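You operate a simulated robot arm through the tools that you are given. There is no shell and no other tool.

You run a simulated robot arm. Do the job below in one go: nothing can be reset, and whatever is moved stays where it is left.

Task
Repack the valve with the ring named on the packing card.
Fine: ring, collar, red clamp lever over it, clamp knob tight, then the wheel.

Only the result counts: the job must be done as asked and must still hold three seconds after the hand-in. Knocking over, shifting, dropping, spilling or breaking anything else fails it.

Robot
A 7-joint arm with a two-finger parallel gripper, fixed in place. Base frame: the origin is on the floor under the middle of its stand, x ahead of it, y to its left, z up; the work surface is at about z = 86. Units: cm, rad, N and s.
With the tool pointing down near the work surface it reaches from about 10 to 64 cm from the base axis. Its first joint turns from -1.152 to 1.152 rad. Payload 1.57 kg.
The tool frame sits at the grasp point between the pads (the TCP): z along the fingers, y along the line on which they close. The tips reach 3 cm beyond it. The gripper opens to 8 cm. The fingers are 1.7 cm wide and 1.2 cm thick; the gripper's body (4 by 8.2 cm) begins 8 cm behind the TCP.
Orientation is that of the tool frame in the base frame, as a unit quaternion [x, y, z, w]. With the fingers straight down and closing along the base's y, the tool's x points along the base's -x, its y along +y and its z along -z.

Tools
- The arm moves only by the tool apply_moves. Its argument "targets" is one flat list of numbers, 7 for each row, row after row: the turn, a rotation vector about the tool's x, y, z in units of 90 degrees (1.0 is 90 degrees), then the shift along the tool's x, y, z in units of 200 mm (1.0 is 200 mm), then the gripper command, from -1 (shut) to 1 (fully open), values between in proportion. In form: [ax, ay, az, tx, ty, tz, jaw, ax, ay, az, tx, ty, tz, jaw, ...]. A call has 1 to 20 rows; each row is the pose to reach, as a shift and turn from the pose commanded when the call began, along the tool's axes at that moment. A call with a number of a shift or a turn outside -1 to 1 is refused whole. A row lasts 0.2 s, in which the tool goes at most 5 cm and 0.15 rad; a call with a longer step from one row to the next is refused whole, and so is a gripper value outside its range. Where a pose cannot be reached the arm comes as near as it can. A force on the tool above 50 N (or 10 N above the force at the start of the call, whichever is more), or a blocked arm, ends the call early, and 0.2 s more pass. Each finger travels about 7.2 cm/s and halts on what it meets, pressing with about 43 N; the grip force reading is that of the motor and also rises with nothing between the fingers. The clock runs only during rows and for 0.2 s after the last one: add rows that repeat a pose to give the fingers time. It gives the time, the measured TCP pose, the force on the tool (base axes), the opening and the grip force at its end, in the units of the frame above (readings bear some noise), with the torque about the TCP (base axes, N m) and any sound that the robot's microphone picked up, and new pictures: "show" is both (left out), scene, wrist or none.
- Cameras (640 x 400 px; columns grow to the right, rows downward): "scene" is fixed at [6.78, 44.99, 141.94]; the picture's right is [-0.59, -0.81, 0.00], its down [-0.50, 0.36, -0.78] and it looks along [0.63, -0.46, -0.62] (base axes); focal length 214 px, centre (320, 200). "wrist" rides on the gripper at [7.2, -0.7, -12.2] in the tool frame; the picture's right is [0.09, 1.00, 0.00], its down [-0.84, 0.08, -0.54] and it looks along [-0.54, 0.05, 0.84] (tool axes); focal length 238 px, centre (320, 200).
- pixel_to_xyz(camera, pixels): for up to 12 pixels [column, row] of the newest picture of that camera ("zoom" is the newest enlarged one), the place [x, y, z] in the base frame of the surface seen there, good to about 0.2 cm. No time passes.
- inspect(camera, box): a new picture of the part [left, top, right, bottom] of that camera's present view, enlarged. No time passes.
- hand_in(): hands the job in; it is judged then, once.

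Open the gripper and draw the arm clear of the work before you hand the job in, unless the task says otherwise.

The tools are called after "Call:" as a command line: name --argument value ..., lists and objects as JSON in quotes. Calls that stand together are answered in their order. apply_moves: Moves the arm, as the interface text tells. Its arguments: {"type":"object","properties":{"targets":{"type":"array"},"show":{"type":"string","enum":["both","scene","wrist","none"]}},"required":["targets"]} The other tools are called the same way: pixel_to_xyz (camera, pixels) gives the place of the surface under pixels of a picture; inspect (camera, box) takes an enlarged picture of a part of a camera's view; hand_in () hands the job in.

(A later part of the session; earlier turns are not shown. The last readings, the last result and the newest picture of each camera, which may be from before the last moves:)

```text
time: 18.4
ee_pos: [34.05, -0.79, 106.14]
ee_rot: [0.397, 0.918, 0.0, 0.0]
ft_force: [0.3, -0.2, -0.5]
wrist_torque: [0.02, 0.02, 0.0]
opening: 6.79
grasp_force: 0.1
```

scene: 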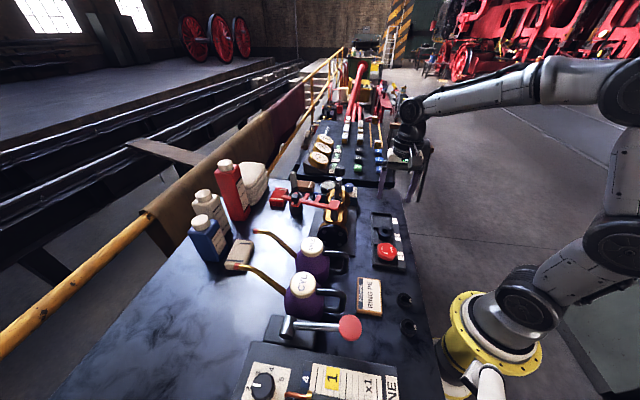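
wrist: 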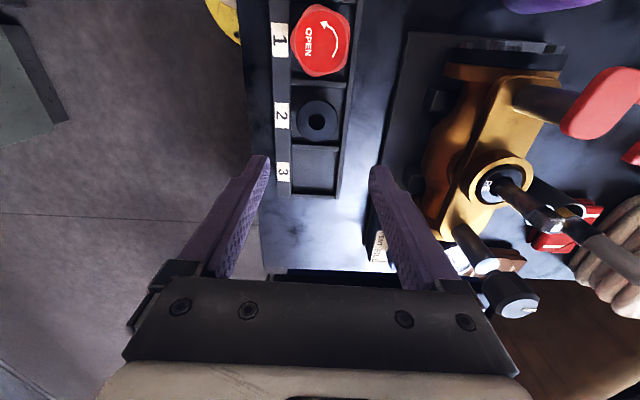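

The collar is at wrist (317,122). I'll enlarge and measure its flange and clearances to the tray walls.

Call:
inspect --camera "wrist" --box '[275, 85, 360, 155]'

Call:
pixel_to_xyz --camera "wrist" --pixels '[[317, 104], [317, 139], [299, 121], [335, 121], [317, 112], [317, 131], [309, 121], [325, 121], [305, 109], [329, 133], [305, 133], [329, 109]]'

```text
5.71 times, centred on (318, 120) of wrist
```

zoom: 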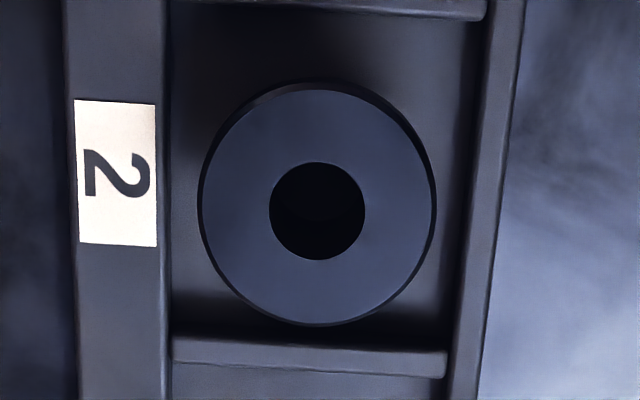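

```text
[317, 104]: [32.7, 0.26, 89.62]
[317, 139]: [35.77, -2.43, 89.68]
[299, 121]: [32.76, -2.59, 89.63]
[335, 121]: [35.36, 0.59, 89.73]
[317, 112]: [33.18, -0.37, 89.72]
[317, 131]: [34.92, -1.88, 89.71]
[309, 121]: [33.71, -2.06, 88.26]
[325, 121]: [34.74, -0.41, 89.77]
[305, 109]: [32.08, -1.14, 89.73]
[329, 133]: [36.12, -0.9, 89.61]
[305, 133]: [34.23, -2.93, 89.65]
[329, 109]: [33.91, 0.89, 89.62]
```

Collar flange centre is (34.1, -1.03), OD 4.8, hole 1.94. I'll look at it from the side in the scene view for flange thickness.

Call:
inspect --camera "scene" --box '[365, 215, 405, 250]'

```text
11.43 times, centred on (385, 232) of scene
```

zoom: 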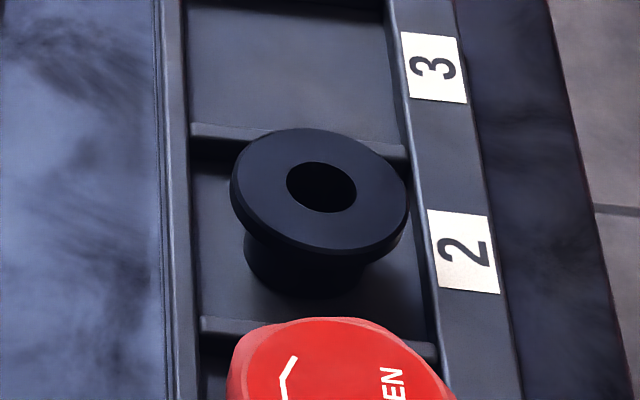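

Flange is about 0.7 cm thick with a sleeve of about 3.4 cm below it. I'll correct the offset and descend to TCP z≈91.4, so the tips straddle the flange above the tray walls.

Call:
apply_moves --targets '[0, 0, 0, -0.0105, -0.0064, 0.15, 0.7, 0, 0, 0, -0.0105, -0.0064, 0.35, 0.7, 0, 0, 0, -0.0105, -0.0064, 0.55, 0.7, 0, 0, 0, -0.0105, -0.0064, 0.66, 0.7, 0, 0, 0, -0.0105, -0.0064, 0.735, 0.7, 0, 0, 0, -0.0105, -0.0064, 0.735, 0.7]' --show "wrist"

Call:
inspect --camera "wrist" --box '[265, 130, 375, 210]'

```text
time: 19.8
ee_pos: [34.22, -1.11, 91.34]
ee_rot: [0.398, 0.918, 0.0, 0.001]
ft_force: [0.3, 0.0, 0.0]
wrist_torque: [0.0, 0.0, 0.01]
opening: 6.78
grasp_force: 0.0
```

wrist: 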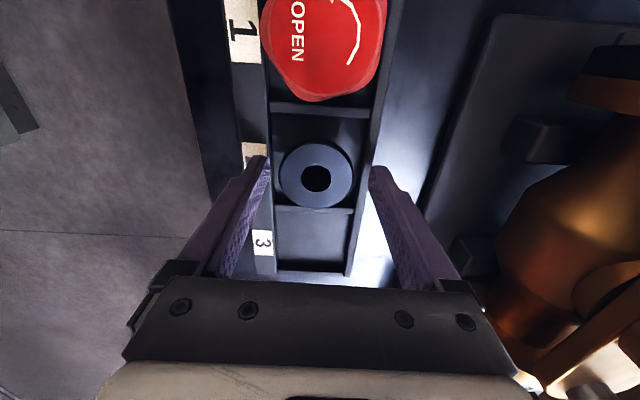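

```text
5.00 times, centred on (320, 170) of wrist
```

zoom: 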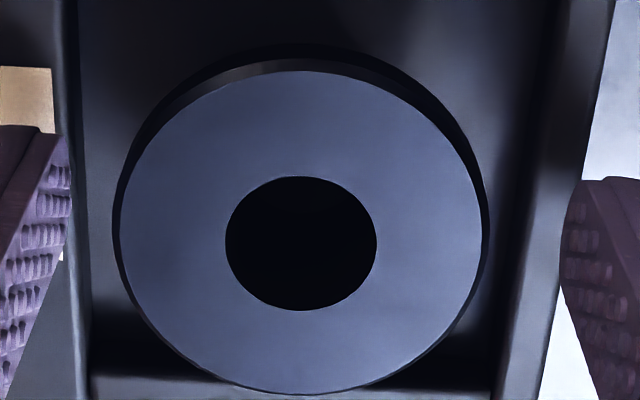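

The collar sits slightly left of the finger mid-line. I'll sample its edges for a fine correction before closing.

Call:
pixel_to_xyz --camera "zoom" --pixels '[[125, 231], [480, 231], [302, 77], [302, 386], [175, 120], [430, 340], [175, 345], [430, 125], [302, 165], [302, 330], [210, 240], [395, 240]]'

```text
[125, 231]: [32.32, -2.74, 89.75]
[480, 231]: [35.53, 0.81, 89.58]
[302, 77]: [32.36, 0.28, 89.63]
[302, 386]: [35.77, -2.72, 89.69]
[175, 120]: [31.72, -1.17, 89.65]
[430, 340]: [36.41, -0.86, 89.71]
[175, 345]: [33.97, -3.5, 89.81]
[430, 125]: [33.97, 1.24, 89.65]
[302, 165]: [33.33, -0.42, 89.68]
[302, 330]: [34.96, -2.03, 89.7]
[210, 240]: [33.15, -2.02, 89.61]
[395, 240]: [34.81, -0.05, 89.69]
```

Collar centre averages (34.02, -1.10). I'll shift by about 0.1 cm in x and -0.14 cm in y of the tool, then close on the flange.

Call:
apply_moves --targets '[0, 0, 0, 0.005, -0.007, 0, 0.7, 0, 0, 0, 0.005, -0.007, 0, 0.4, 0, 0, 0, 0.005, -0.007, 0, -1, 0, 0, 0, 0.005, -0.007, 0, -1, 0, 0, 0, 0.005, -0.007, 0, -1]' --show "wrist"

```text
time: 21.0
ee_pos: [33.89, -1.04, 91.4]
ee_rot: [0.396, 0.918, 0.0, 0.001]
ft_force: [-1.5, 0.0, 1.1]
wrist_torque: [-0.02, 0.0, 0.01]
opening: 5.02
grasp_force: 43.0
```

wrist: 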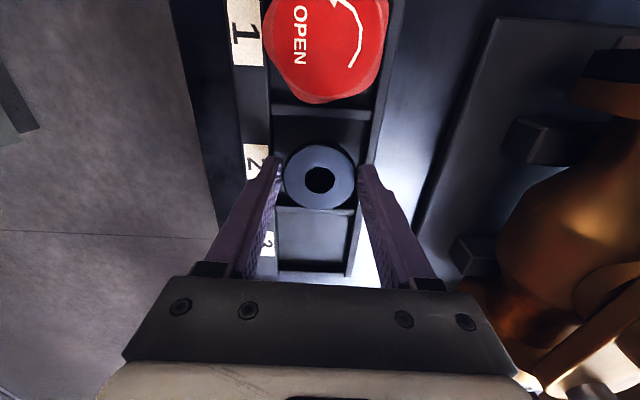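

The collar is gripped at 5.02 cm. I'll lift it slowly at first, then up 19 cm.

Call:
apply_moves --targets '[0, 0, 0, 0, 0, -0.025, -1, 0, 0, 0, 0, 0, -0.1, -1, 0, 0, 0, 0, 0, -0.25, -1, 0, 0, 0, 0, 0, -0.45, -1, 0, 0, 0, 0, 0, -0.65, -1, 0, 0, 0, 0, 0, -0.85, -1, 0, 0, 0, 0, 0, -0.98, -1, 0, 0, 0, 0, 0, -0.98, -1]' --show "both"

Call:
inspect --camera "wrist" --box '[265, 130, 375, 210]'

Call:
inspect --camera "scene" --box '[370, 110, 450, 180]'

```text
time: 22.8
ee_pos: [34.03, -1.09, 110.94]
ee_rot: [0.397, 0.918, 0.0, 0.0]
ft_force: [0.3, 0.2, -1.8]
wrist_torque: [0.01, 0.0, 0.0]
opening: 5.04
grasp_force: 43.4
```

scene: 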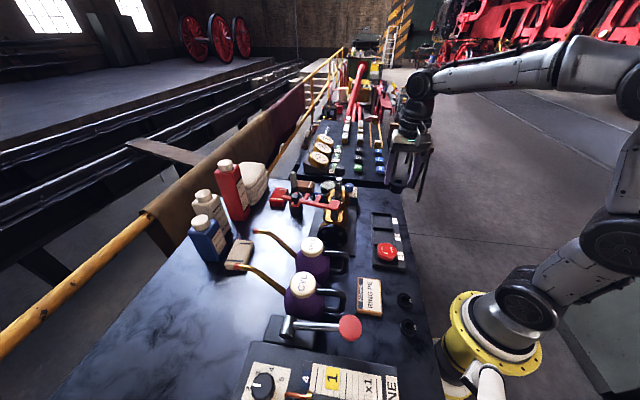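
wrist: 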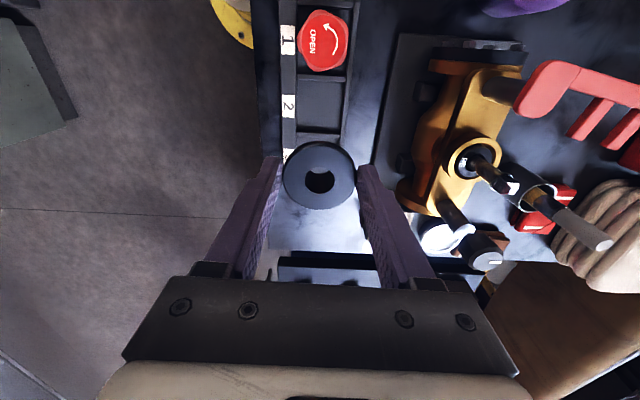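

```text
5.00 times, centred on (320, 170) of wrist
```

zoom: 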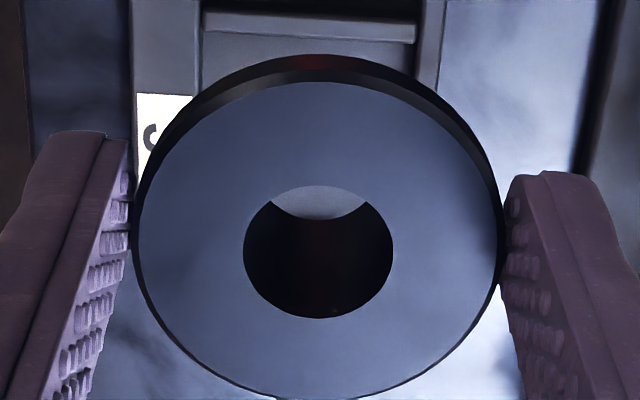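

```text
5.71 times, centred on (410, 145) of scene
```

zoom: 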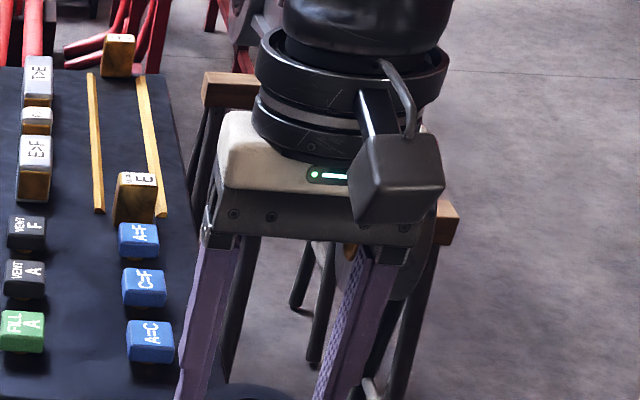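

The collar is lifted cleanly and lies level. I'll sample its flange in the wrist view for its centre relative to the TCP.

Call:
pixel_to_xyz --camera "wrist" --pixels '[[287, 178], [352, 178], [319.5, 149], [319.5, 206], [296, 156], [343, 200], [296, 200], [343, 156], [319.5, 163], [319.5, 197], [300, 180], [339, 180]]'

```text
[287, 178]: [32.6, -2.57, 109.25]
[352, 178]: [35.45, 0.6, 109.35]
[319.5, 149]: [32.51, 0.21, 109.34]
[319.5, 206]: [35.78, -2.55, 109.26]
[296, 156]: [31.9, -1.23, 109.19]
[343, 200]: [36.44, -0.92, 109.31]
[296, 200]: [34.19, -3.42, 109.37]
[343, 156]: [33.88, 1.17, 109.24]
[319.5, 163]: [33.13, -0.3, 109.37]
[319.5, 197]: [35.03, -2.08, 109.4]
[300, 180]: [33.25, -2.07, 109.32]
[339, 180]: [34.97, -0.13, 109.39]
```

Collar centre is (34.09, -1.11), top 109.3, bottom about 106.25. I'll raise 2.5 cm and shift by (13.22, 10.47) to hover over the stem.

Call:
apply_moves --targets '[0, 0, 0, 0, 0, -0.125, -1, 0, 0, 0, -0.0177, 0.21, -0.125, -1, 0, 0, 0, -0.0355, 0.42, -0.125, -1, 0, 0, 0, -0.0532, 0.63, -0.125, -1, 0, 0, 0, -0.0709, 0.84, -0.125, -1, 0, 0, 0, -0.0709, 0.84, -0.125, -1]' --show "wrist"

Call:
inspect --camera "wrist" --box '[265, 100, 375, 210]'

Call:
inspect --camera "scene" --box '[310, 150, 370, 210]'

```text
time: 24.2
ee_pos: [47.35, 9.53, 113.5]
ee_rot: [0.397, 0.918, 0.001, 0.0]
ft_force: [0.1, -0.3, -1.5]
wrist_torque: [-0.02, -0.02, -0.01]
opening: 5.03
grasp_force: 43.1
```

wrist: 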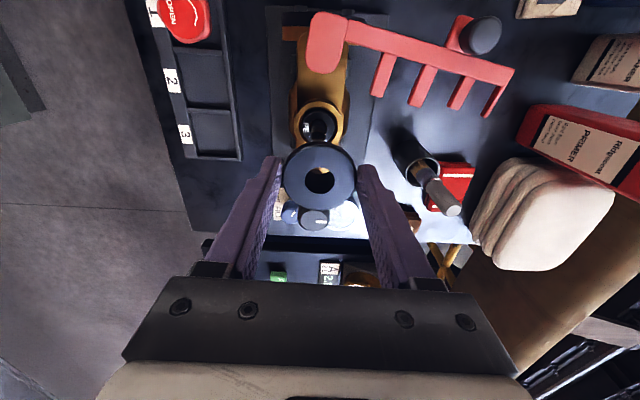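

```text
3.64 times, centred on (320, 155) of wrist
```

zoom: 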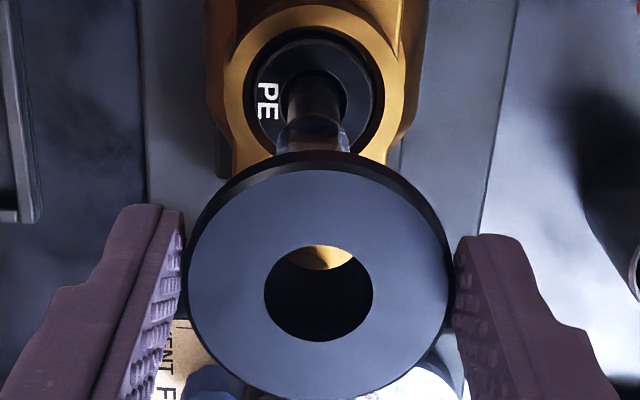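

```text
6.67 times, centred on (340, 180) of scene
```

zoom: 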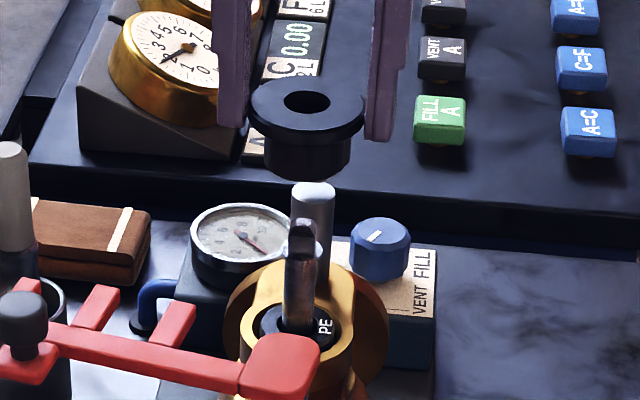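

Parallax suggests the stem is about 0.15 cm to the left (tool -y) of the collar. I'll sample both from this view to confirm.

Call:
inspect --camera "wrist" --box '[290, 105, 350, 165]'

Call:
pixel_to_xyz --camera "wrist" --pixels '[[287, 178], [352, 178], [319.5, 149], [319.5, 206], [296, 156], [343, 200], [296, 200], [343, 156], [319.5, 163], [319.5, 197], [300, 180], [339, 180]]'

```text
6.67 times, centred on (320, 135) of wrist
```

zoom: 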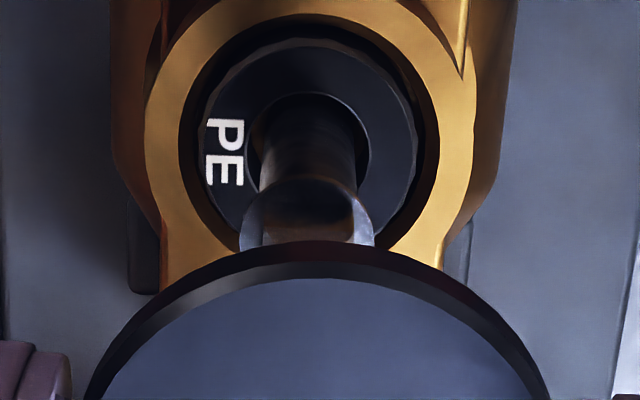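

```text
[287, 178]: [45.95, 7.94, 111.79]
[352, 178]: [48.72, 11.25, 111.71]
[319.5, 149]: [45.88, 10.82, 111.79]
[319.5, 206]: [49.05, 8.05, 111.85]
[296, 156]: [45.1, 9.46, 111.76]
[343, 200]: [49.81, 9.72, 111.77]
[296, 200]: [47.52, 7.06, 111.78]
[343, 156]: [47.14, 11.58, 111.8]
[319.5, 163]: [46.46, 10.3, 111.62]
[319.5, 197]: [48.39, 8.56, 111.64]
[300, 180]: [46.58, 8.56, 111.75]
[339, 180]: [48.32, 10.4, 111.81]
```

Both methods agree: shift -0.15 cm along tool y. I'll apply it and lower until the sleeve bottom is just above the tang.

Call:
apply_moves --targets '[0, 0, 0, 0, -0.0075, 0, -1, 0, 0, 0, 0, -0.0075, 0.05, -1, 0, 0, 0, 0, -0.0075, 0.1, -1, 0, 0, 0, 0, -0.0075, 0.13, -1, 0, 0, 0, 0, -0.0075, 0.13, -1]' --show "wrist"

Call:
inspect --camera "wrist" --box '[280, 105, 360, 205]'

Call:
inspect --camera "scene" --box '[310, 160, 370, 215]'

```text
time: 25.4
ee_pos: [47.19, 9.29, 110.87]
ee_rot: [0.397, 0.918, 0.0, 0.0]
ft_force: [0.0, -0.3, -1.9]
wrist_torque: [0.01, -0.01, -0.03]
opening: 5.02
grasp_force: 42.8
```

wrist: 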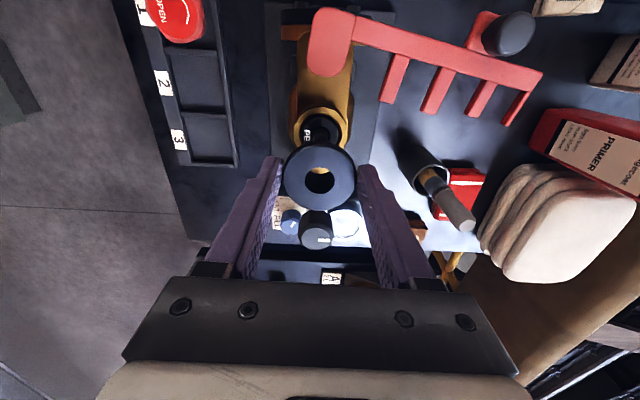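

```text
4.00 times, centred on (320, 155) of wrist
```

zoom: 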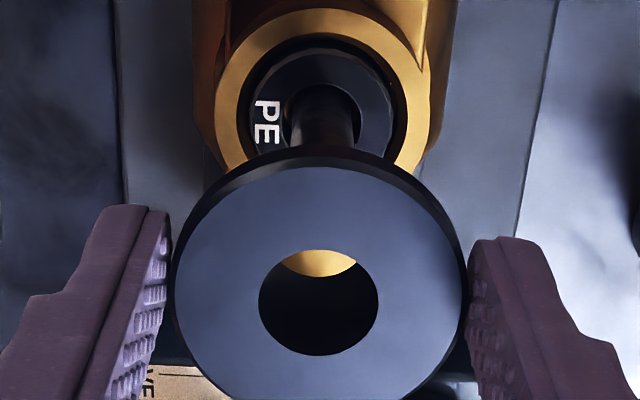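

```text
7.27 times, centred on (340, 188) of scene
```

zoom: 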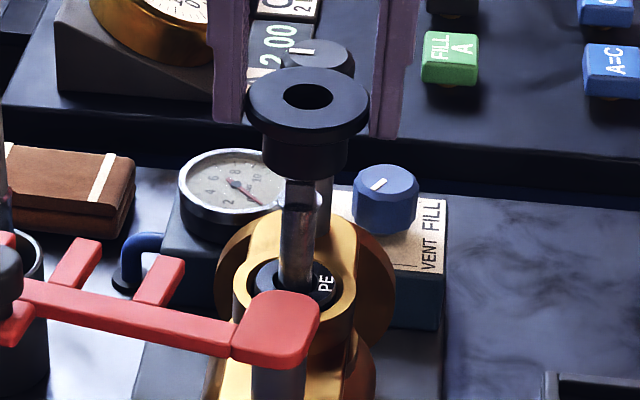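

Alignment looks right in both views. I'll lower 1.3 cm so the tang enters the sleeve, watching force.

Call:
apply_moves --targets '[0, 0, 0, 0, 0, 0.015, -1, 0, 0, 0, 0, 0, 0.03, -1, 0, 0, 0, 0, 0, 0.045, -1, 0, 0, 0, 0, 0, 0.06, -1, 0, 0, 0, 0, 0, 0.06, -1]' --show "wrist"

Call:
inspect --camera "wrist" --box '[295, 155, 345, 205]'

```text
time: 26.6
ee_pos: [47.12, 9.39, 109.71]
ee_rot: [0.397, 0.918, 0.001, 0.0]
ft_force: [1.1, -0.4, -2.1]
wrist_torque: [-0.02, 0.04, -0.02]
opening: 5.04
grasp_force: 43.2
```

wrist: 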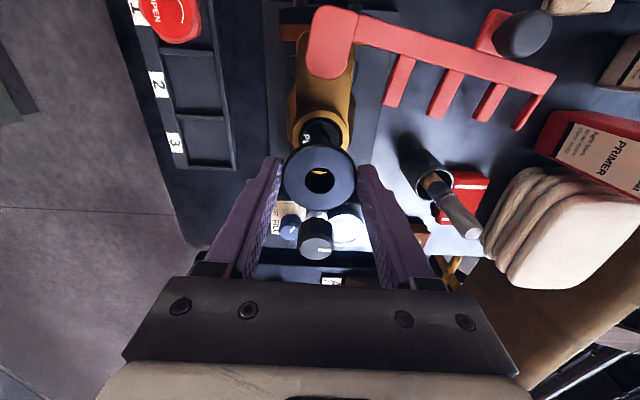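

```text
8.00 times, centred on (320, 180) of wrist
```

zoom: 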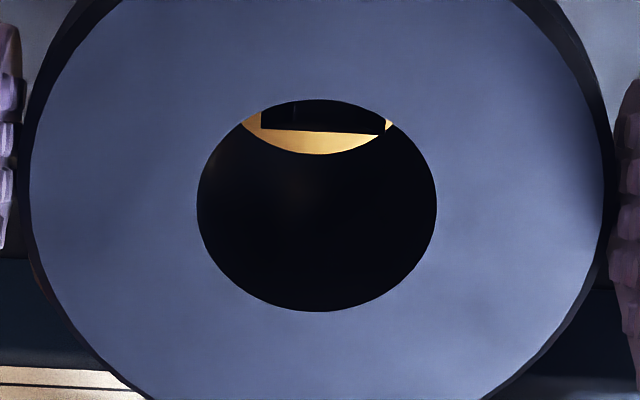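

The tang is inside the sleeve hole, about 0.05 cm right of centre. I'll nudge +0.05 cm in y and lower past the shoulder in small steps.

Call:
apply_moves --targets '[0, 0, 0, 0, 0.0025, 0, -1, 0, 0, 0, 0, 0.0025, 0.01, -1, 0, 0, 0, 0, 0.0025, 0.02, -1, 0, 0, 0, 0, 0.0025, 0.03, -1, 0, 0, 0, 0, 0.0025, 0.04, -1, 0, 0, 0, 0, 0.0025, 0.05, -1, 0, 0, 0, 0, 0.0025, 0.06, -1, 0, 0, 0, 0, 0.0025, 0.06, -1]' --show "wrist"

Call:
inspect --camera "wrist" --box '[295, 155, 345, 205]'

```text
time: 28.4
ee_pos: [47.14, 9.36, 108.62]
ee_rot: [0.398, 0.918, 0.0, 0.0]
ft_force: [-0.7, -0.3, -2.9]
wrist_torque: [-0.01, 0.03, 0.03]
opening: 5.03
grasp_force: 43.3
```

wrist: 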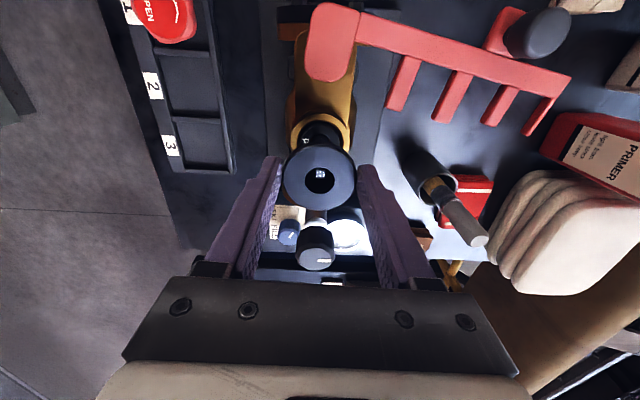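

```text
8.00 times, centred on (320, 180) of wrist
```

zoom: 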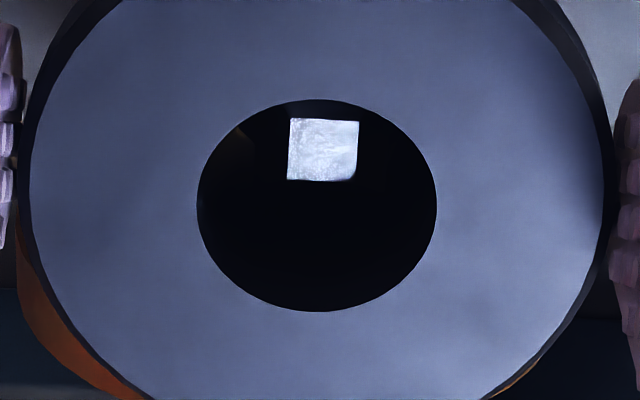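

The sleeve has passed the shoulder with no contact force. I'll nudge another 0.05 cm in y and keep lowering to near the ring.

Call:
apply_moves --targets '[0, 0, 0, 0, 0.0025, 0, -1, 0, 0, 0, 0, 0.0025, 0.02, -1, 0, 0, 0, 0, 0.0025, 0.04, -1, 0, 0, 0, 0, 0.0025, 0.06, -1, 0, 0, 0, 0, 0.0025, 0.08, -1, 0, 0, 0, 0, 0.0025, 0.1, -1, 0, 0, 0, 0, 0.0025, 0.12, -1, 0, 0, 0, 0, 0.0025, 0.12, -1]' --show "wrist"

Call:
inspect --camera "wrist" --box '[285, 135, 355, 215]'

```text
time: 30.2
ee_pos: [47.3, 9.56, 106.05]
ee_rot: [0.397, 0.918, 0.001, -0.001]
ft_force: [-0.3, 0.3, -2.4]
wrist_torque: [0.02, -0.03, -0.01]
opening: 5.04
grasp_force: 43.4
```

wrist: 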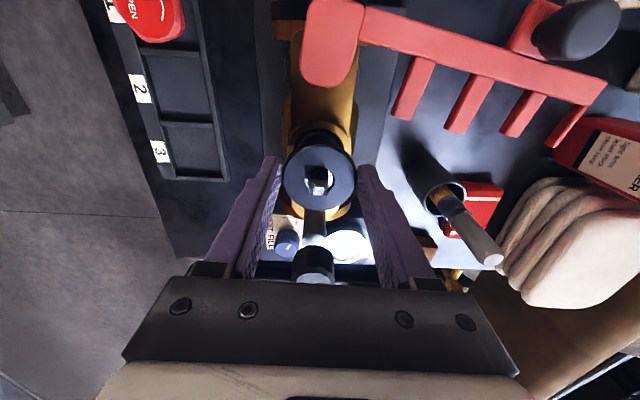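

```text
5.00 times, centred on (320, 175) of wrist
```

zoom: 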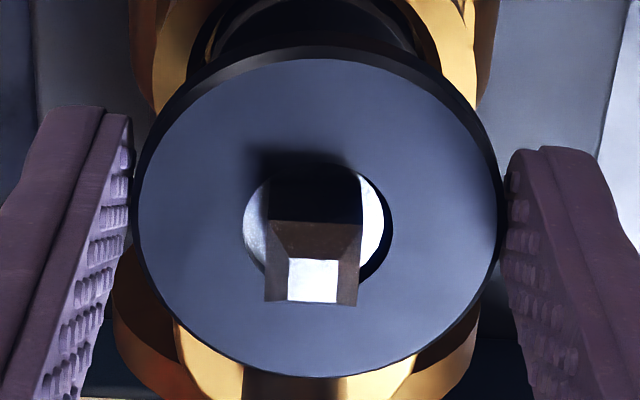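

Stem shoulder now fills the left of the hole with a gap on the right, so I'll move back 0.05 cm in y and lower to just above the ring (TCP z≈104.6).

Call:
apply_moves --targets '[0, 0, 0, 0, -0.0025, 0, -1, 0, 0, 0, 0, -0.0025, 0.02, -1, 0, 0, 0, 0, -0.0025, 0.04, -1, 0, 0, 0, 0, -0.0025, 0.055, -1, 0, 0, 0, 0, -0.0025, 0.07, -1, 0, 0, 0, 0, -0.0025, 0.07, -1]' --show "wrist"

Call:
inspect --camera "wrist" --box '[285, 135, 355, 215]'

Call:
inspect --camera "scene" --box '[310, 165, 370, 220]'

```text
time: 31.6
ee_pos: [47.14, 9.38, 104.61]
ee_rot: [0.397, 0.918, 0.0, -0.001]
ft_force: [0.5, 0.4, -3.0]
wrist_torque: [-0.01, 0.01, 0.01]
opening: 5.06
grasp_force: 43.4
```

wrist: 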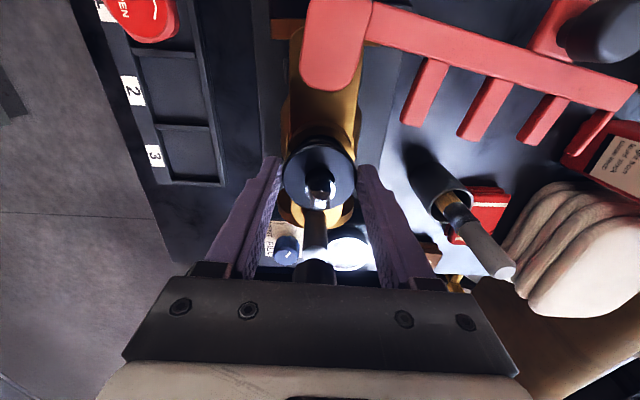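

```text
5.00 times, centred on (320, 175) of wrist
```

zoom: 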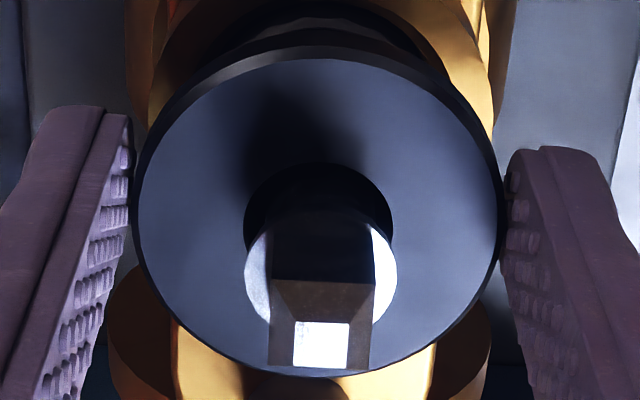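

```text
7.27 times, centred on (340, 192) of scene
```

zoom: 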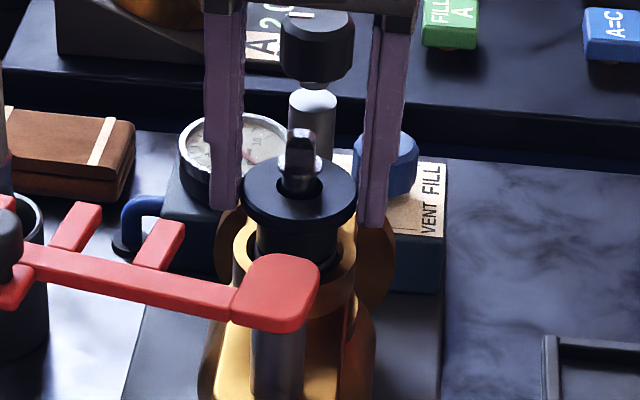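

The collar is on the stem, about 0.1 cm above the ring. I'll release it and check how it settles.

Call:
apply_moves --targets '[0, 0, 0, 0, 0, 0, 0.3, 0, 0, 0, 0, 0, 0, 0.6, 0, 0, 0, 0, 0, 0, 0.6, 0, 0, 0, 0, 0, 0, 0.6]' --show "wrist"

Call:
inspect --camera "wrist" --box '[275, 125, 365, 215]'

```text
time: 32.6
ee_pos: [46.97, 9.37, 104.65]
ee_rot: [0.398, 0.918, 0.001, 0.001]
ft_force: [0.7, -0.8, 0.7]
wrist_torque: [0.01, 0.02, 0.02]
opening: 6.41
grasp_force: 0.1
```

wrist: 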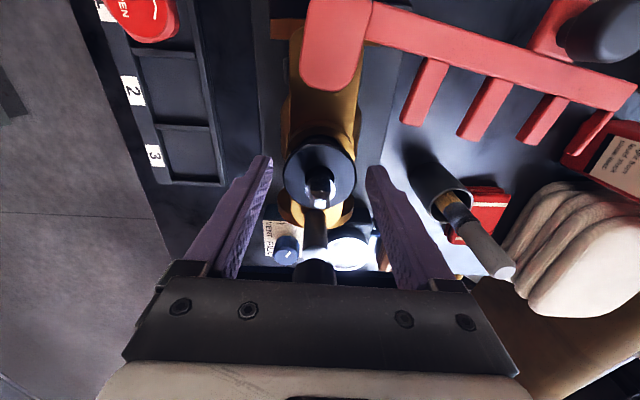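

```text
4.44 times, centred on (320, 170) of wrist
```

zoom: 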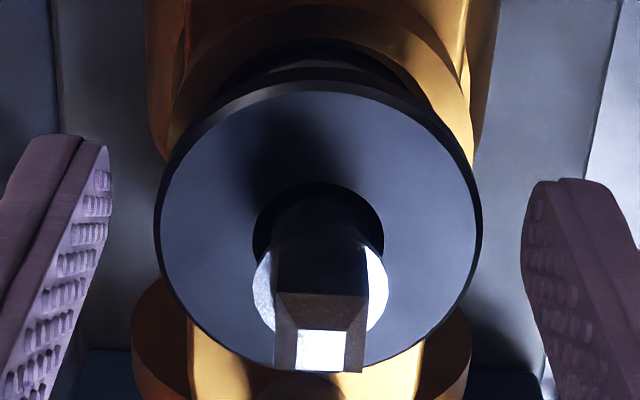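

Call:
pixel_to_xyz --camera "zoom" --pixels '[[170, 230], [470, 230], [320, 105], [220, 320], [420, 320], [230, 140], [410, 140], [200, 60], [450, 60], [320, 160], [410, 230], [230, 230]]'

Call:
pixel_to_xyz --camera "wrist" --pixels '[[335, 60], [435, 65], [520, 75], [425, 90], [485, 105], [545, 115], [595, 125], [570, 25], [600, 30], [370, 20], [320, 85], [625, 90]]'

```text
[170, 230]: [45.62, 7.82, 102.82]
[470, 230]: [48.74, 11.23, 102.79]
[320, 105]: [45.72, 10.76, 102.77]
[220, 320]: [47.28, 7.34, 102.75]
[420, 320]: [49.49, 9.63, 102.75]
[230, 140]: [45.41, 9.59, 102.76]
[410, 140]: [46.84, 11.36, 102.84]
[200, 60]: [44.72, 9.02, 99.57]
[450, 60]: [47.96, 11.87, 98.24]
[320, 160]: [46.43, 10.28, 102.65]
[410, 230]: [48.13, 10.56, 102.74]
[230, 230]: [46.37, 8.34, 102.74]
```

```text
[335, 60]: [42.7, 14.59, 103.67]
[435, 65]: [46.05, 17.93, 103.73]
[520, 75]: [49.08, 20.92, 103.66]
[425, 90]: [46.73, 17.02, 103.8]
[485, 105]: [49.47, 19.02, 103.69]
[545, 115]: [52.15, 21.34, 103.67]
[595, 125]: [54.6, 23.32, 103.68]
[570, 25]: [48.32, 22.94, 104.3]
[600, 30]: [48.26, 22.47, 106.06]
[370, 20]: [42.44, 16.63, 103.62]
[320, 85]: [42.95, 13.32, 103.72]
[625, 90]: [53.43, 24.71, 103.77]
```

The collar sits level at z≈102.77 on the ring. I'll rise clear and then study the lever's thickness and handle.

Call:
apply_moves --targets '[0, 0, 0, 0, 0, -0.05, 0.6, 0, 0, 0, 0, 0, -0.2, 0.6, 0, 0, 0, 0, 0, -0.4, 0.6, 0, 0, 0, 0, 0, -0.6, 0.6, 0, 0, 0, 0, 0, -0.6, 0.6]' --show "both"

Call:
inspect --camera "scene" --box '[280, 175, 365, 230]'

Call:
inspect --camera "scene" --box '[280, 170, 320, 220]'

```text
time: 33.8
ee_pos: [47.2, 9.47, 116.74]
ee_rot: [0.397, 0.918, 0.0, 0.0]
ft_force: [-0.3, 0.2, 0.6]
wrist_torque: [0.03, -0.01, 0.0]
opening: 6.41
grasp_force: 0.1
```

scene: 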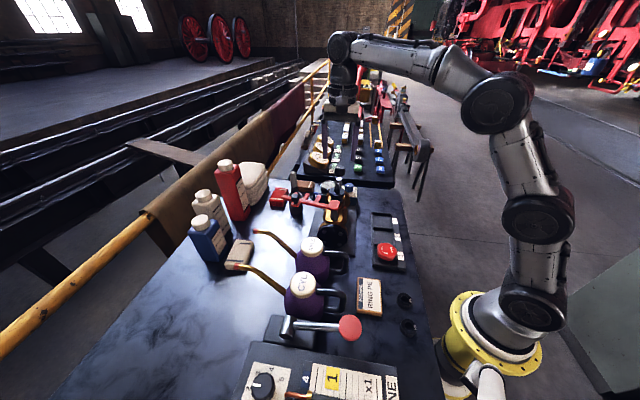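
wrist: 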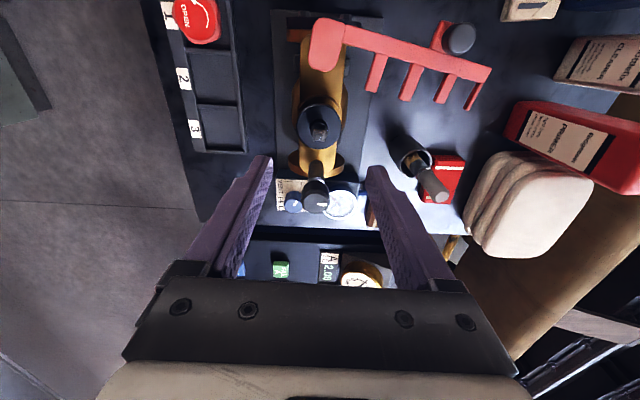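

```text
7.27 times, centred on (322, 202) of scene
```

zoom: 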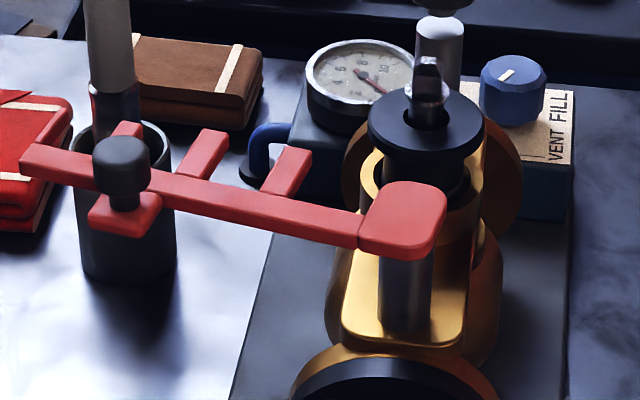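

```text
8.00 times, centred on (300, 195) of scene
```

zoom: 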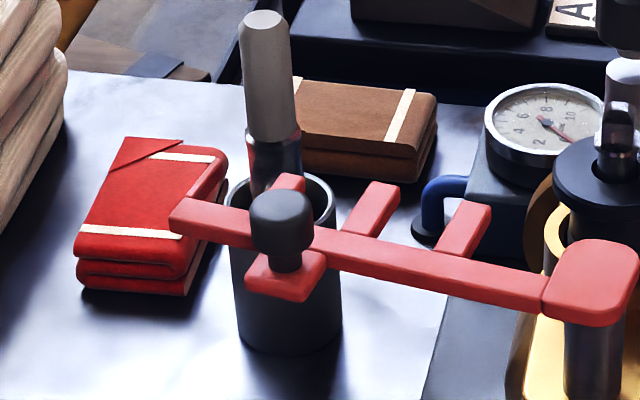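

The lever bar is about 0.9 cm thick (z≈102.8–103.7), just above the collar top. I'll measure the handle, pivot, knob post and the tool in the cup.

Call:
inspect --camera "wrist" --box '[290, 0, 510, 130]'

Call:
pixel_to_xyz --camera "wrist" --pixels '[[460, 38], [450, 38], [470, 38], [460, 30], [460, 48], [325, 45], [312, 45], [338, 45], [325, 20], [325, 70], [487, 70], [435, 190]]'

Call:
pixel_to_xyz --camera "wrist" --pixels '[[315, 200], [315, 208], [306, 205], [325, 205], [318, 185], [315, 178], [376, 88], [408, 98], [440, 102], [470, 108], [380, 60], [410, 150]]'

```text
2.91 times, centred on (400, 65) of wrist
```

zoom: 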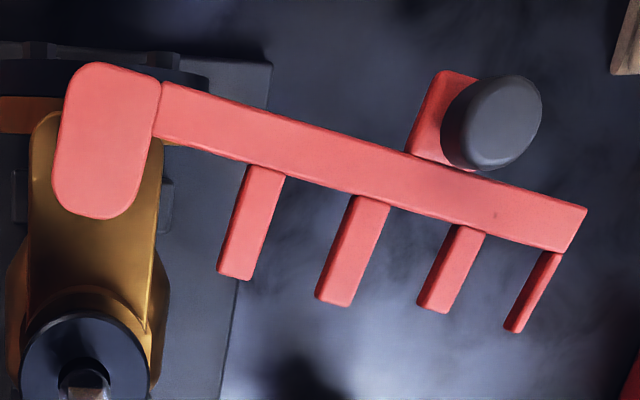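

```text
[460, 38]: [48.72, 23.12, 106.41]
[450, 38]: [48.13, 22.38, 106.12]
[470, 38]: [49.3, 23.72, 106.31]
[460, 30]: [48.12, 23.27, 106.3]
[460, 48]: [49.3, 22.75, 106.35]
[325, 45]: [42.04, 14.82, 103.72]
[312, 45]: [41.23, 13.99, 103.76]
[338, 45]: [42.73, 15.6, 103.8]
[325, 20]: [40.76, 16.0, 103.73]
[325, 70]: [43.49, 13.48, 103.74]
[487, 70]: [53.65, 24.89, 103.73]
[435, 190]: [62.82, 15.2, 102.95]
```

```text
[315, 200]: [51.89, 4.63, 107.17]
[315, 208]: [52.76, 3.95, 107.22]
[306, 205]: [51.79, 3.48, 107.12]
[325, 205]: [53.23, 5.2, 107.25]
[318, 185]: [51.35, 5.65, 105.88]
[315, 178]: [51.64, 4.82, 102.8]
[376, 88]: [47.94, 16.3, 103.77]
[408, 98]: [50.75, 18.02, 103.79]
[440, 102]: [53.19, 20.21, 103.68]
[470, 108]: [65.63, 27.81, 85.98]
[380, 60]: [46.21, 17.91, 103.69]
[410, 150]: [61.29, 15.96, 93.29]
```

Lever head spans (40.8,16.0)–(43.5,13.5), handle cap centre about (48.7,23.1). I'll find the pivot post under the head from the scene view, plus the knob's underside.

Call:
inspect --camera "scene" --box '[315, 180, 355, 225]'

Call:
pixel_to_xyz --camera "zoom" --pixels '[[310, 310], [275, 310], [345, 310], [310, 340], [290, 330], [340, 330], [310, 275], [300, 360], [250, 240], [330, 200], [250, 150], [370, 90]]'

Call:
inspect --camera "scene" --box '[320, 155, 360, 200]'

```text
8.89 times, centred on (335, 202) of scene
```

zoom: 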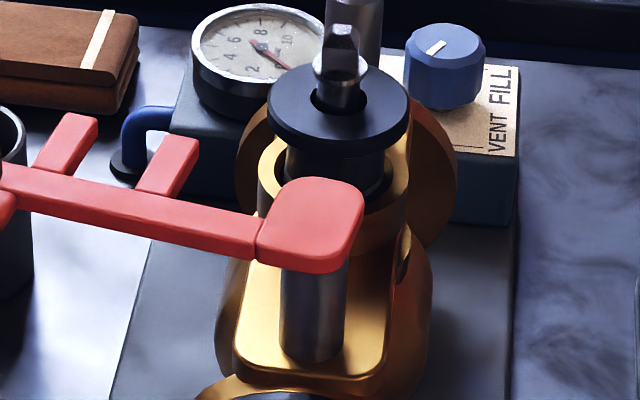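

```text
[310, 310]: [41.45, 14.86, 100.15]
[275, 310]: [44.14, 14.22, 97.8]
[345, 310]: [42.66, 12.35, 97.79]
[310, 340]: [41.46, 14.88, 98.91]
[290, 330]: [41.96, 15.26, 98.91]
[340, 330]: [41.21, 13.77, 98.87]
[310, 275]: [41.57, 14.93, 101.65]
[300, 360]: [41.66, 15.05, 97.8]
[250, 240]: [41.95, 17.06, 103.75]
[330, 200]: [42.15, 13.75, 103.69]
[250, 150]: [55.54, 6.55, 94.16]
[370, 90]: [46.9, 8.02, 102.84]
```

```text
8.89 times, centred on (340, 178) of scene
```

zoom: 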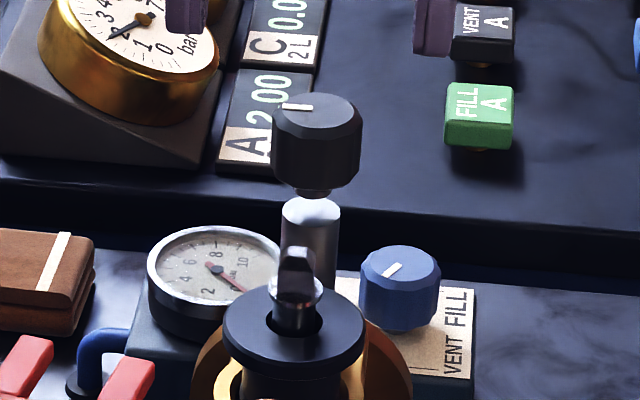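

The pivot post is at about (42.15, 14.35), so the lever must swing about 82° clockwise. I'll check the knob underside/post top heights and the lever's lower edge.

Call:
pixel_to_xyz --camera "zoom" --pixels '[[315, 180], [300, 183], [330, 183], [315, 193], [310, 207], [310, 220], [310, 240], [300, 160], [345, 175], [318, 100], [318, 130], [290, 230]]'

Call:
inspect --camera "scene" --box '[290, 190, 340, 220]'

```text
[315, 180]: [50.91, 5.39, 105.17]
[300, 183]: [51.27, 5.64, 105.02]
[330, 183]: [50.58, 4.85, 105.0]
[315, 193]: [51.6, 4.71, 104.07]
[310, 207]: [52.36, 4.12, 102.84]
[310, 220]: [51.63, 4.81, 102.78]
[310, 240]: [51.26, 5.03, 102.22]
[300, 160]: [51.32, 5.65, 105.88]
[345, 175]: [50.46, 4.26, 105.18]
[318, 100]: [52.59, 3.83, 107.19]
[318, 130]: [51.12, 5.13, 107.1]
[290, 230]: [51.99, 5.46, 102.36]
```

```text
12.80 times, centred on (315, 205) of scene
```

zoom: 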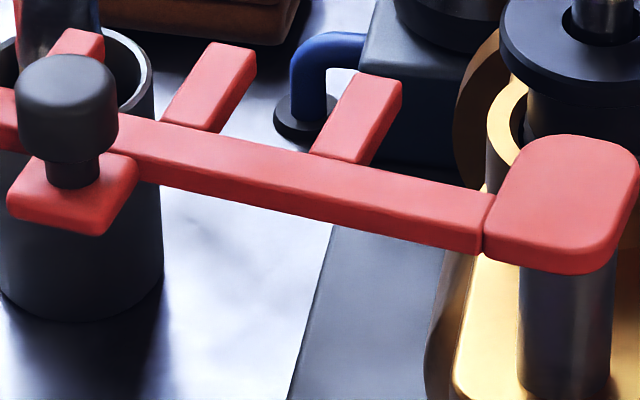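

Call:
pixel_to_xyz --camera "zoom" --pixels '[[300, 210], [300, 204], [400, 238], [400, 230], [470, 252], [470, 244], [540, 270], [250, 197], [200, 183], [70, 228], [70, 60], [75, 175]]'

Call:
pixel_to_xyz --camera "zoom" --pixels '[[390, 120], [385, 125], [350, 110], [395, 85], [370, 75], [245, 50], [215, 45], [180, 110], [240, 80], [65, 90], [110, 90], [25, 110]]'

```text
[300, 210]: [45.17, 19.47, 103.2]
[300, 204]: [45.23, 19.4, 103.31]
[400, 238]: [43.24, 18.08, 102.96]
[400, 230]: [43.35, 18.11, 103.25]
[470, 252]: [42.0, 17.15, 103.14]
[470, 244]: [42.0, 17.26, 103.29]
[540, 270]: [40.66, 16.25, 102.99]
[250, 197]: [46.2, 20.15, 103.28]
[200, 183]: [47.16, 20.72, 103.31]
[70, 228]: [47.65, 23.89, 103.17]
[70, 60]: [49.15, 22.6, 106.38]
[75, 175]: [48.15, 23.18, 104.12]
```

```text
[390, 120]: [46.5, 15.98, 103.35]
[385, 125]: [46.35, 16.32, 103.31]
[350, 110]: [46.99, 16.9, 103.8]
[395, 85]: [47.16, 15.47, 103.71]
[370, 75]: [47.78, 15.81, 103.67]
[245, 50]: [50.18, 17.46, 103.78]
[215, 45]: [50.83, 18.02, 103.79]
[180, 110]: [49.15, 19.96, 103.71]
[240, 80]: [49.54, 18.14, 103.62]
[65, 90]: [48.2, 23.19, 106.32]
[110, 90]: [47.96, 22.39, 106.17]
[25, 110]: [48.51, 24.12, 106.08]
```

The bar's back face runs from (42.0,17.2) to (47.2,20.7), bottom at about z=102.9. I'll close the fingers and move to hover behind the bar between handle and tip, at about (50.4, 25.6).

Call:
apply_moves --targets '[0, 0, 0, 0.12, 0.168, 0, -1, 0, 0, 0, 0.239, 0.336, 0, -1, 0, 0, 0, 0.358, 0.503, 0, -1, 0, 0, 0, 0.4777, 0.6709, 0, -1, 0, 0, 0, 0.4777, 0.6709, 0.2, -1, 0, 0, 0, 0.4777, 0.6709, 0.35, -1, 0, 0, 0, 0.4777, 0.6709, 0.35, -1]' --show "both"

Call:
inspect --camera "scene" --box '[270, 165, 350, 220]'

```text
time: 35.4
ee_pos: [50.52, 25.74, 109.59]
ee_rot: [0.397, 0.918, 0.0, -0.001]
ft_force: [0.5, 0.3, 0.1]
wrist_torque: [0.02, 0.0, -0.01]
opening: 0.01
grasp_force: 21.1
out of reach, approached as far as the arm can: row 4
```

scene: 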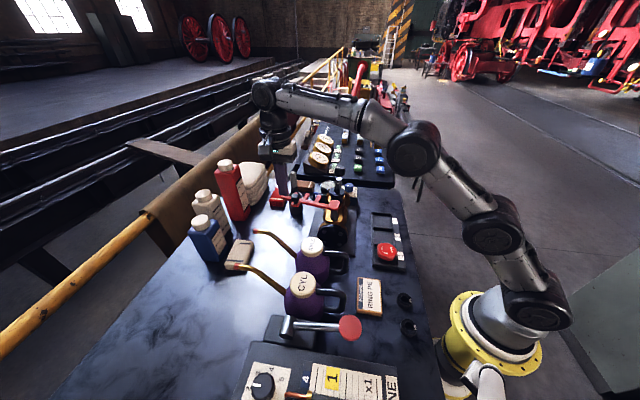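
wrist: 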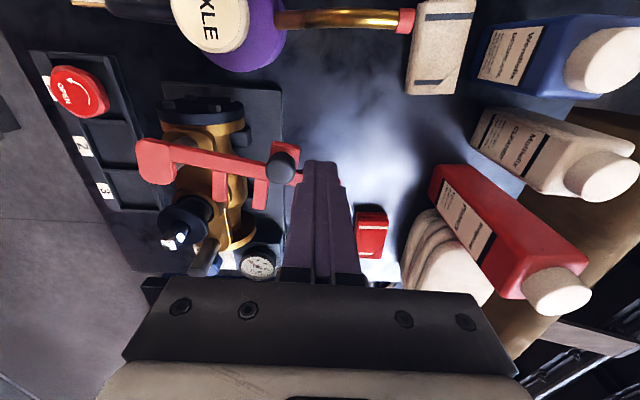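

```text
7.27 times, centred on (310, 192) of scene
```

zoom: 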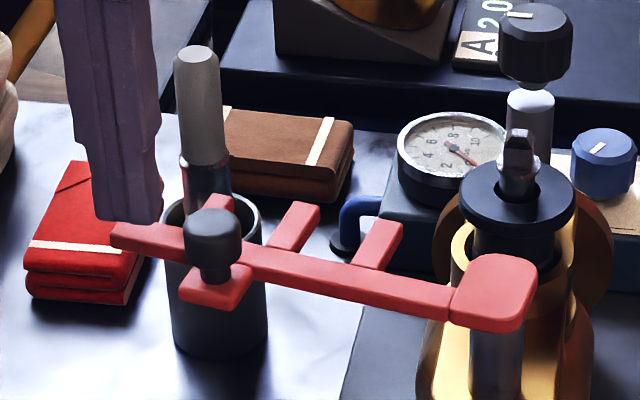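

The closed fingers are behind the bar with about 1 cm gap (footprint rows 145–163 vs. bar back edge about 177). I'll lower to TCP z≈104.9.

Call:
apply_moves --targets '[0, 0, 0, 0, 0, 0.08, -1, 0, 0, 0, 0, 0, 0.16, -1, 0, 0, 0, 0, 0, 0.235, -1, 0, 0, 0, 0, 0, 0.235, -1]' --show "wrist"

Call:
inspect --camera "scene" --box '[270, 165, 350, 220]'

```text
time: 36.4
ee_pos: [50.5, 25.39, 104.98]
ee_rot: [0.397, 0.918, 0.0, 0.0]
ft_force: [0.4, -0.7, 0.7]
wrist_torque: [0.05, 0.03, 0.03]
opening: 0.0
grasp_force: 21.4
```

wrist: 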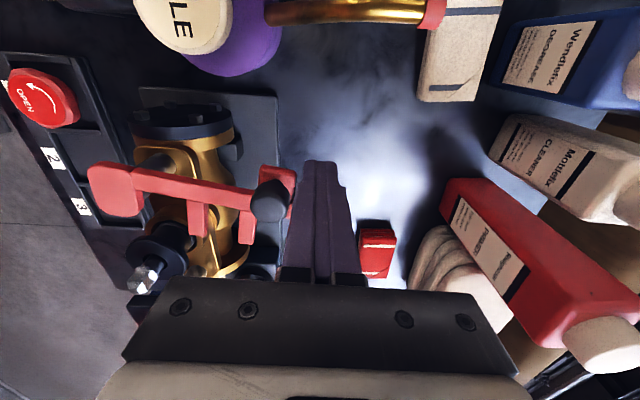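

```text
7.27 times, centred on (310, 192) of scene
```

zoom: 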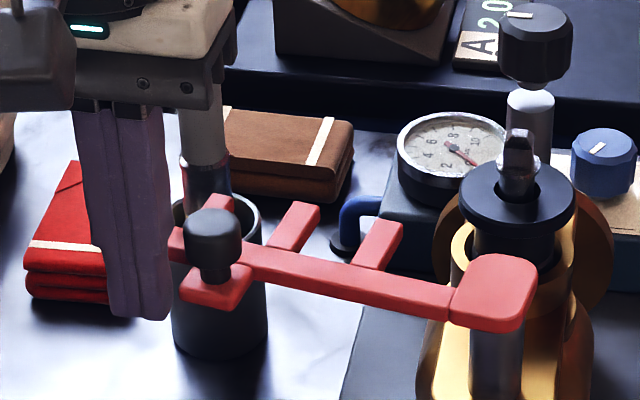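

The fingers are down behind the bar next to the handle. I'll push it the first 30° along an arc about the pivot and see whether the lever follows.

Call:
apply_moves --targets '[0, 0, 0, -0.0361, 0.0045, 0, -1, 0, 0, 0, -0.0722, 0.009, 0, -1, 0, 0, 0, -0.145, 0.0104, 0, -1, 0, 0, 0, -0.2174, 0.0042, 0, -1, 0, 0, 0, -0.2889, -0.0095, 0, -1, 0, 0, 0, -0.3585, -0.0308, 0, -1, 0, 0, 0, -0.3585, -0.0308, 0, -1]' --show "both"

Call:
inspect --camera "scene" --box '[280, 165, 360, 220]'

```text
time: 38.0
ee_pos: [54.87, 19.92, 105.07]
ee_rot: [0.398, 0.918, 0.0, 0.001]
ft_force: [-0.4, -0.1, -0.5]
wrist_torque: [-0.01, -0.01, 0.01]
opening: 0.01
grasp_force: 21.3
```

scene: 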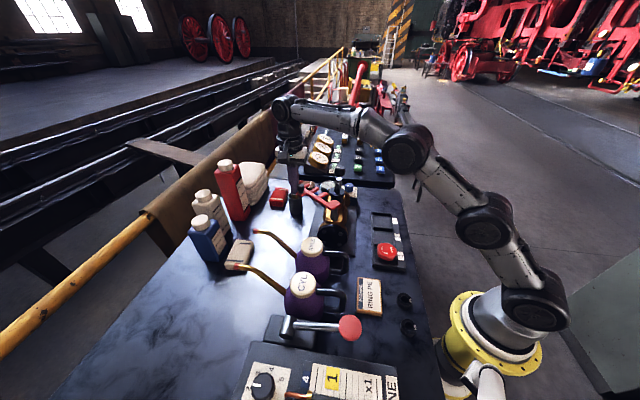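
wrist: 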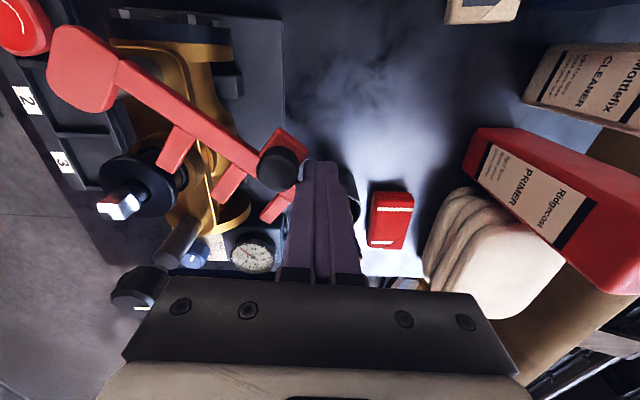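

```text
7.27 times, centred on (320, 192) of scene
```

zoom: 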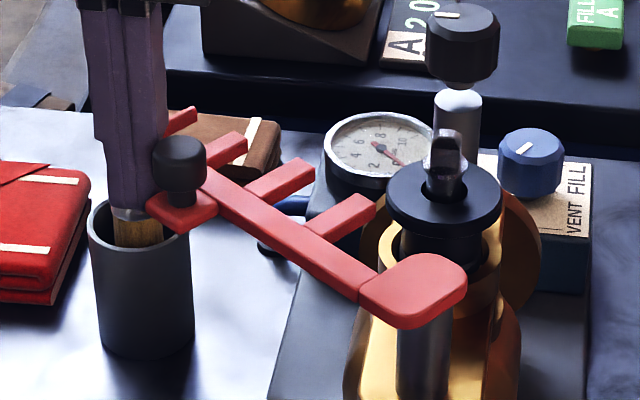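

The lever follows freely with no notable force. I'll continue the arc most of the way and look again before the forks reach the stem and knob rod.

Call:
apply_moves --targets '[0, 0, 0, -0.067, -0.0282, 0, -1, 0, 0, 0, -0.1307, -0.0634, 0, -1, 0, 0, 0, -0.1903, -0.1051, 0, -1, 0, 0, 0, -0.2453, -0.1527, 0, -1, 0, 0, 0, -0.2951, -0.2058, 0, -1, 0, 0, 0, -0.3389, -0.2638, 0, -1, 0, 0, 0, -0.3389, -0.2638, 0, -1]' --show "both"

Call:
inspect --camera "scene" --box '[290, 155, 370, 220]'

```text
time: 39.6
ee_pos: [55.59, 11.21, 104.98]
ee_rot: [0.397, 0.918, 0.0, 0.0]
ft_force: [6.9, -2.0, 2.2]
wrist_torque: [0.03, 0.09, 0.05]
opening: 0.0
grasp_force: 21.5
```

scene: 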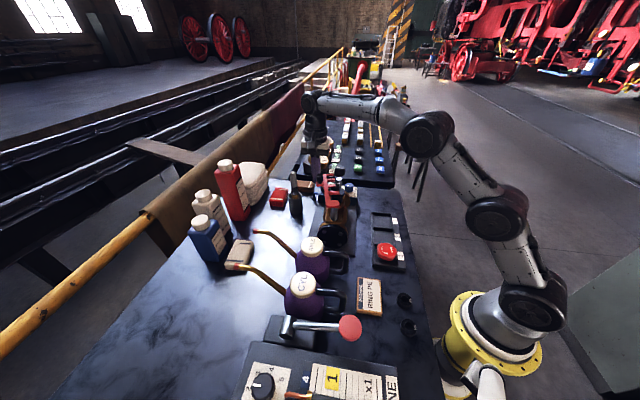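
wrist: 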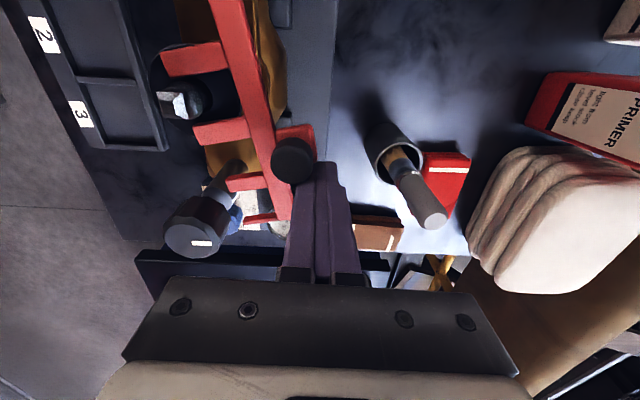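

```text
6.15 times, centred on (330, 188) of scene
```

zoom: 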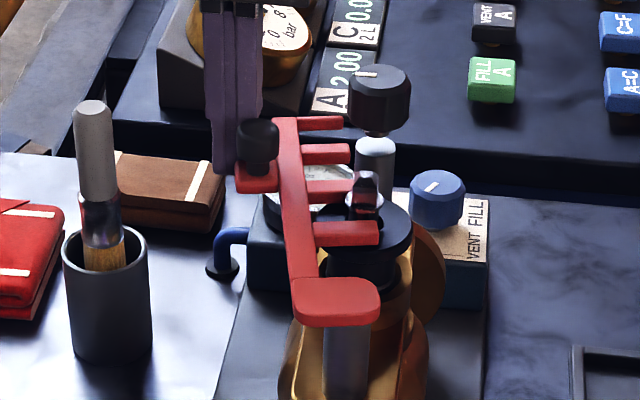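

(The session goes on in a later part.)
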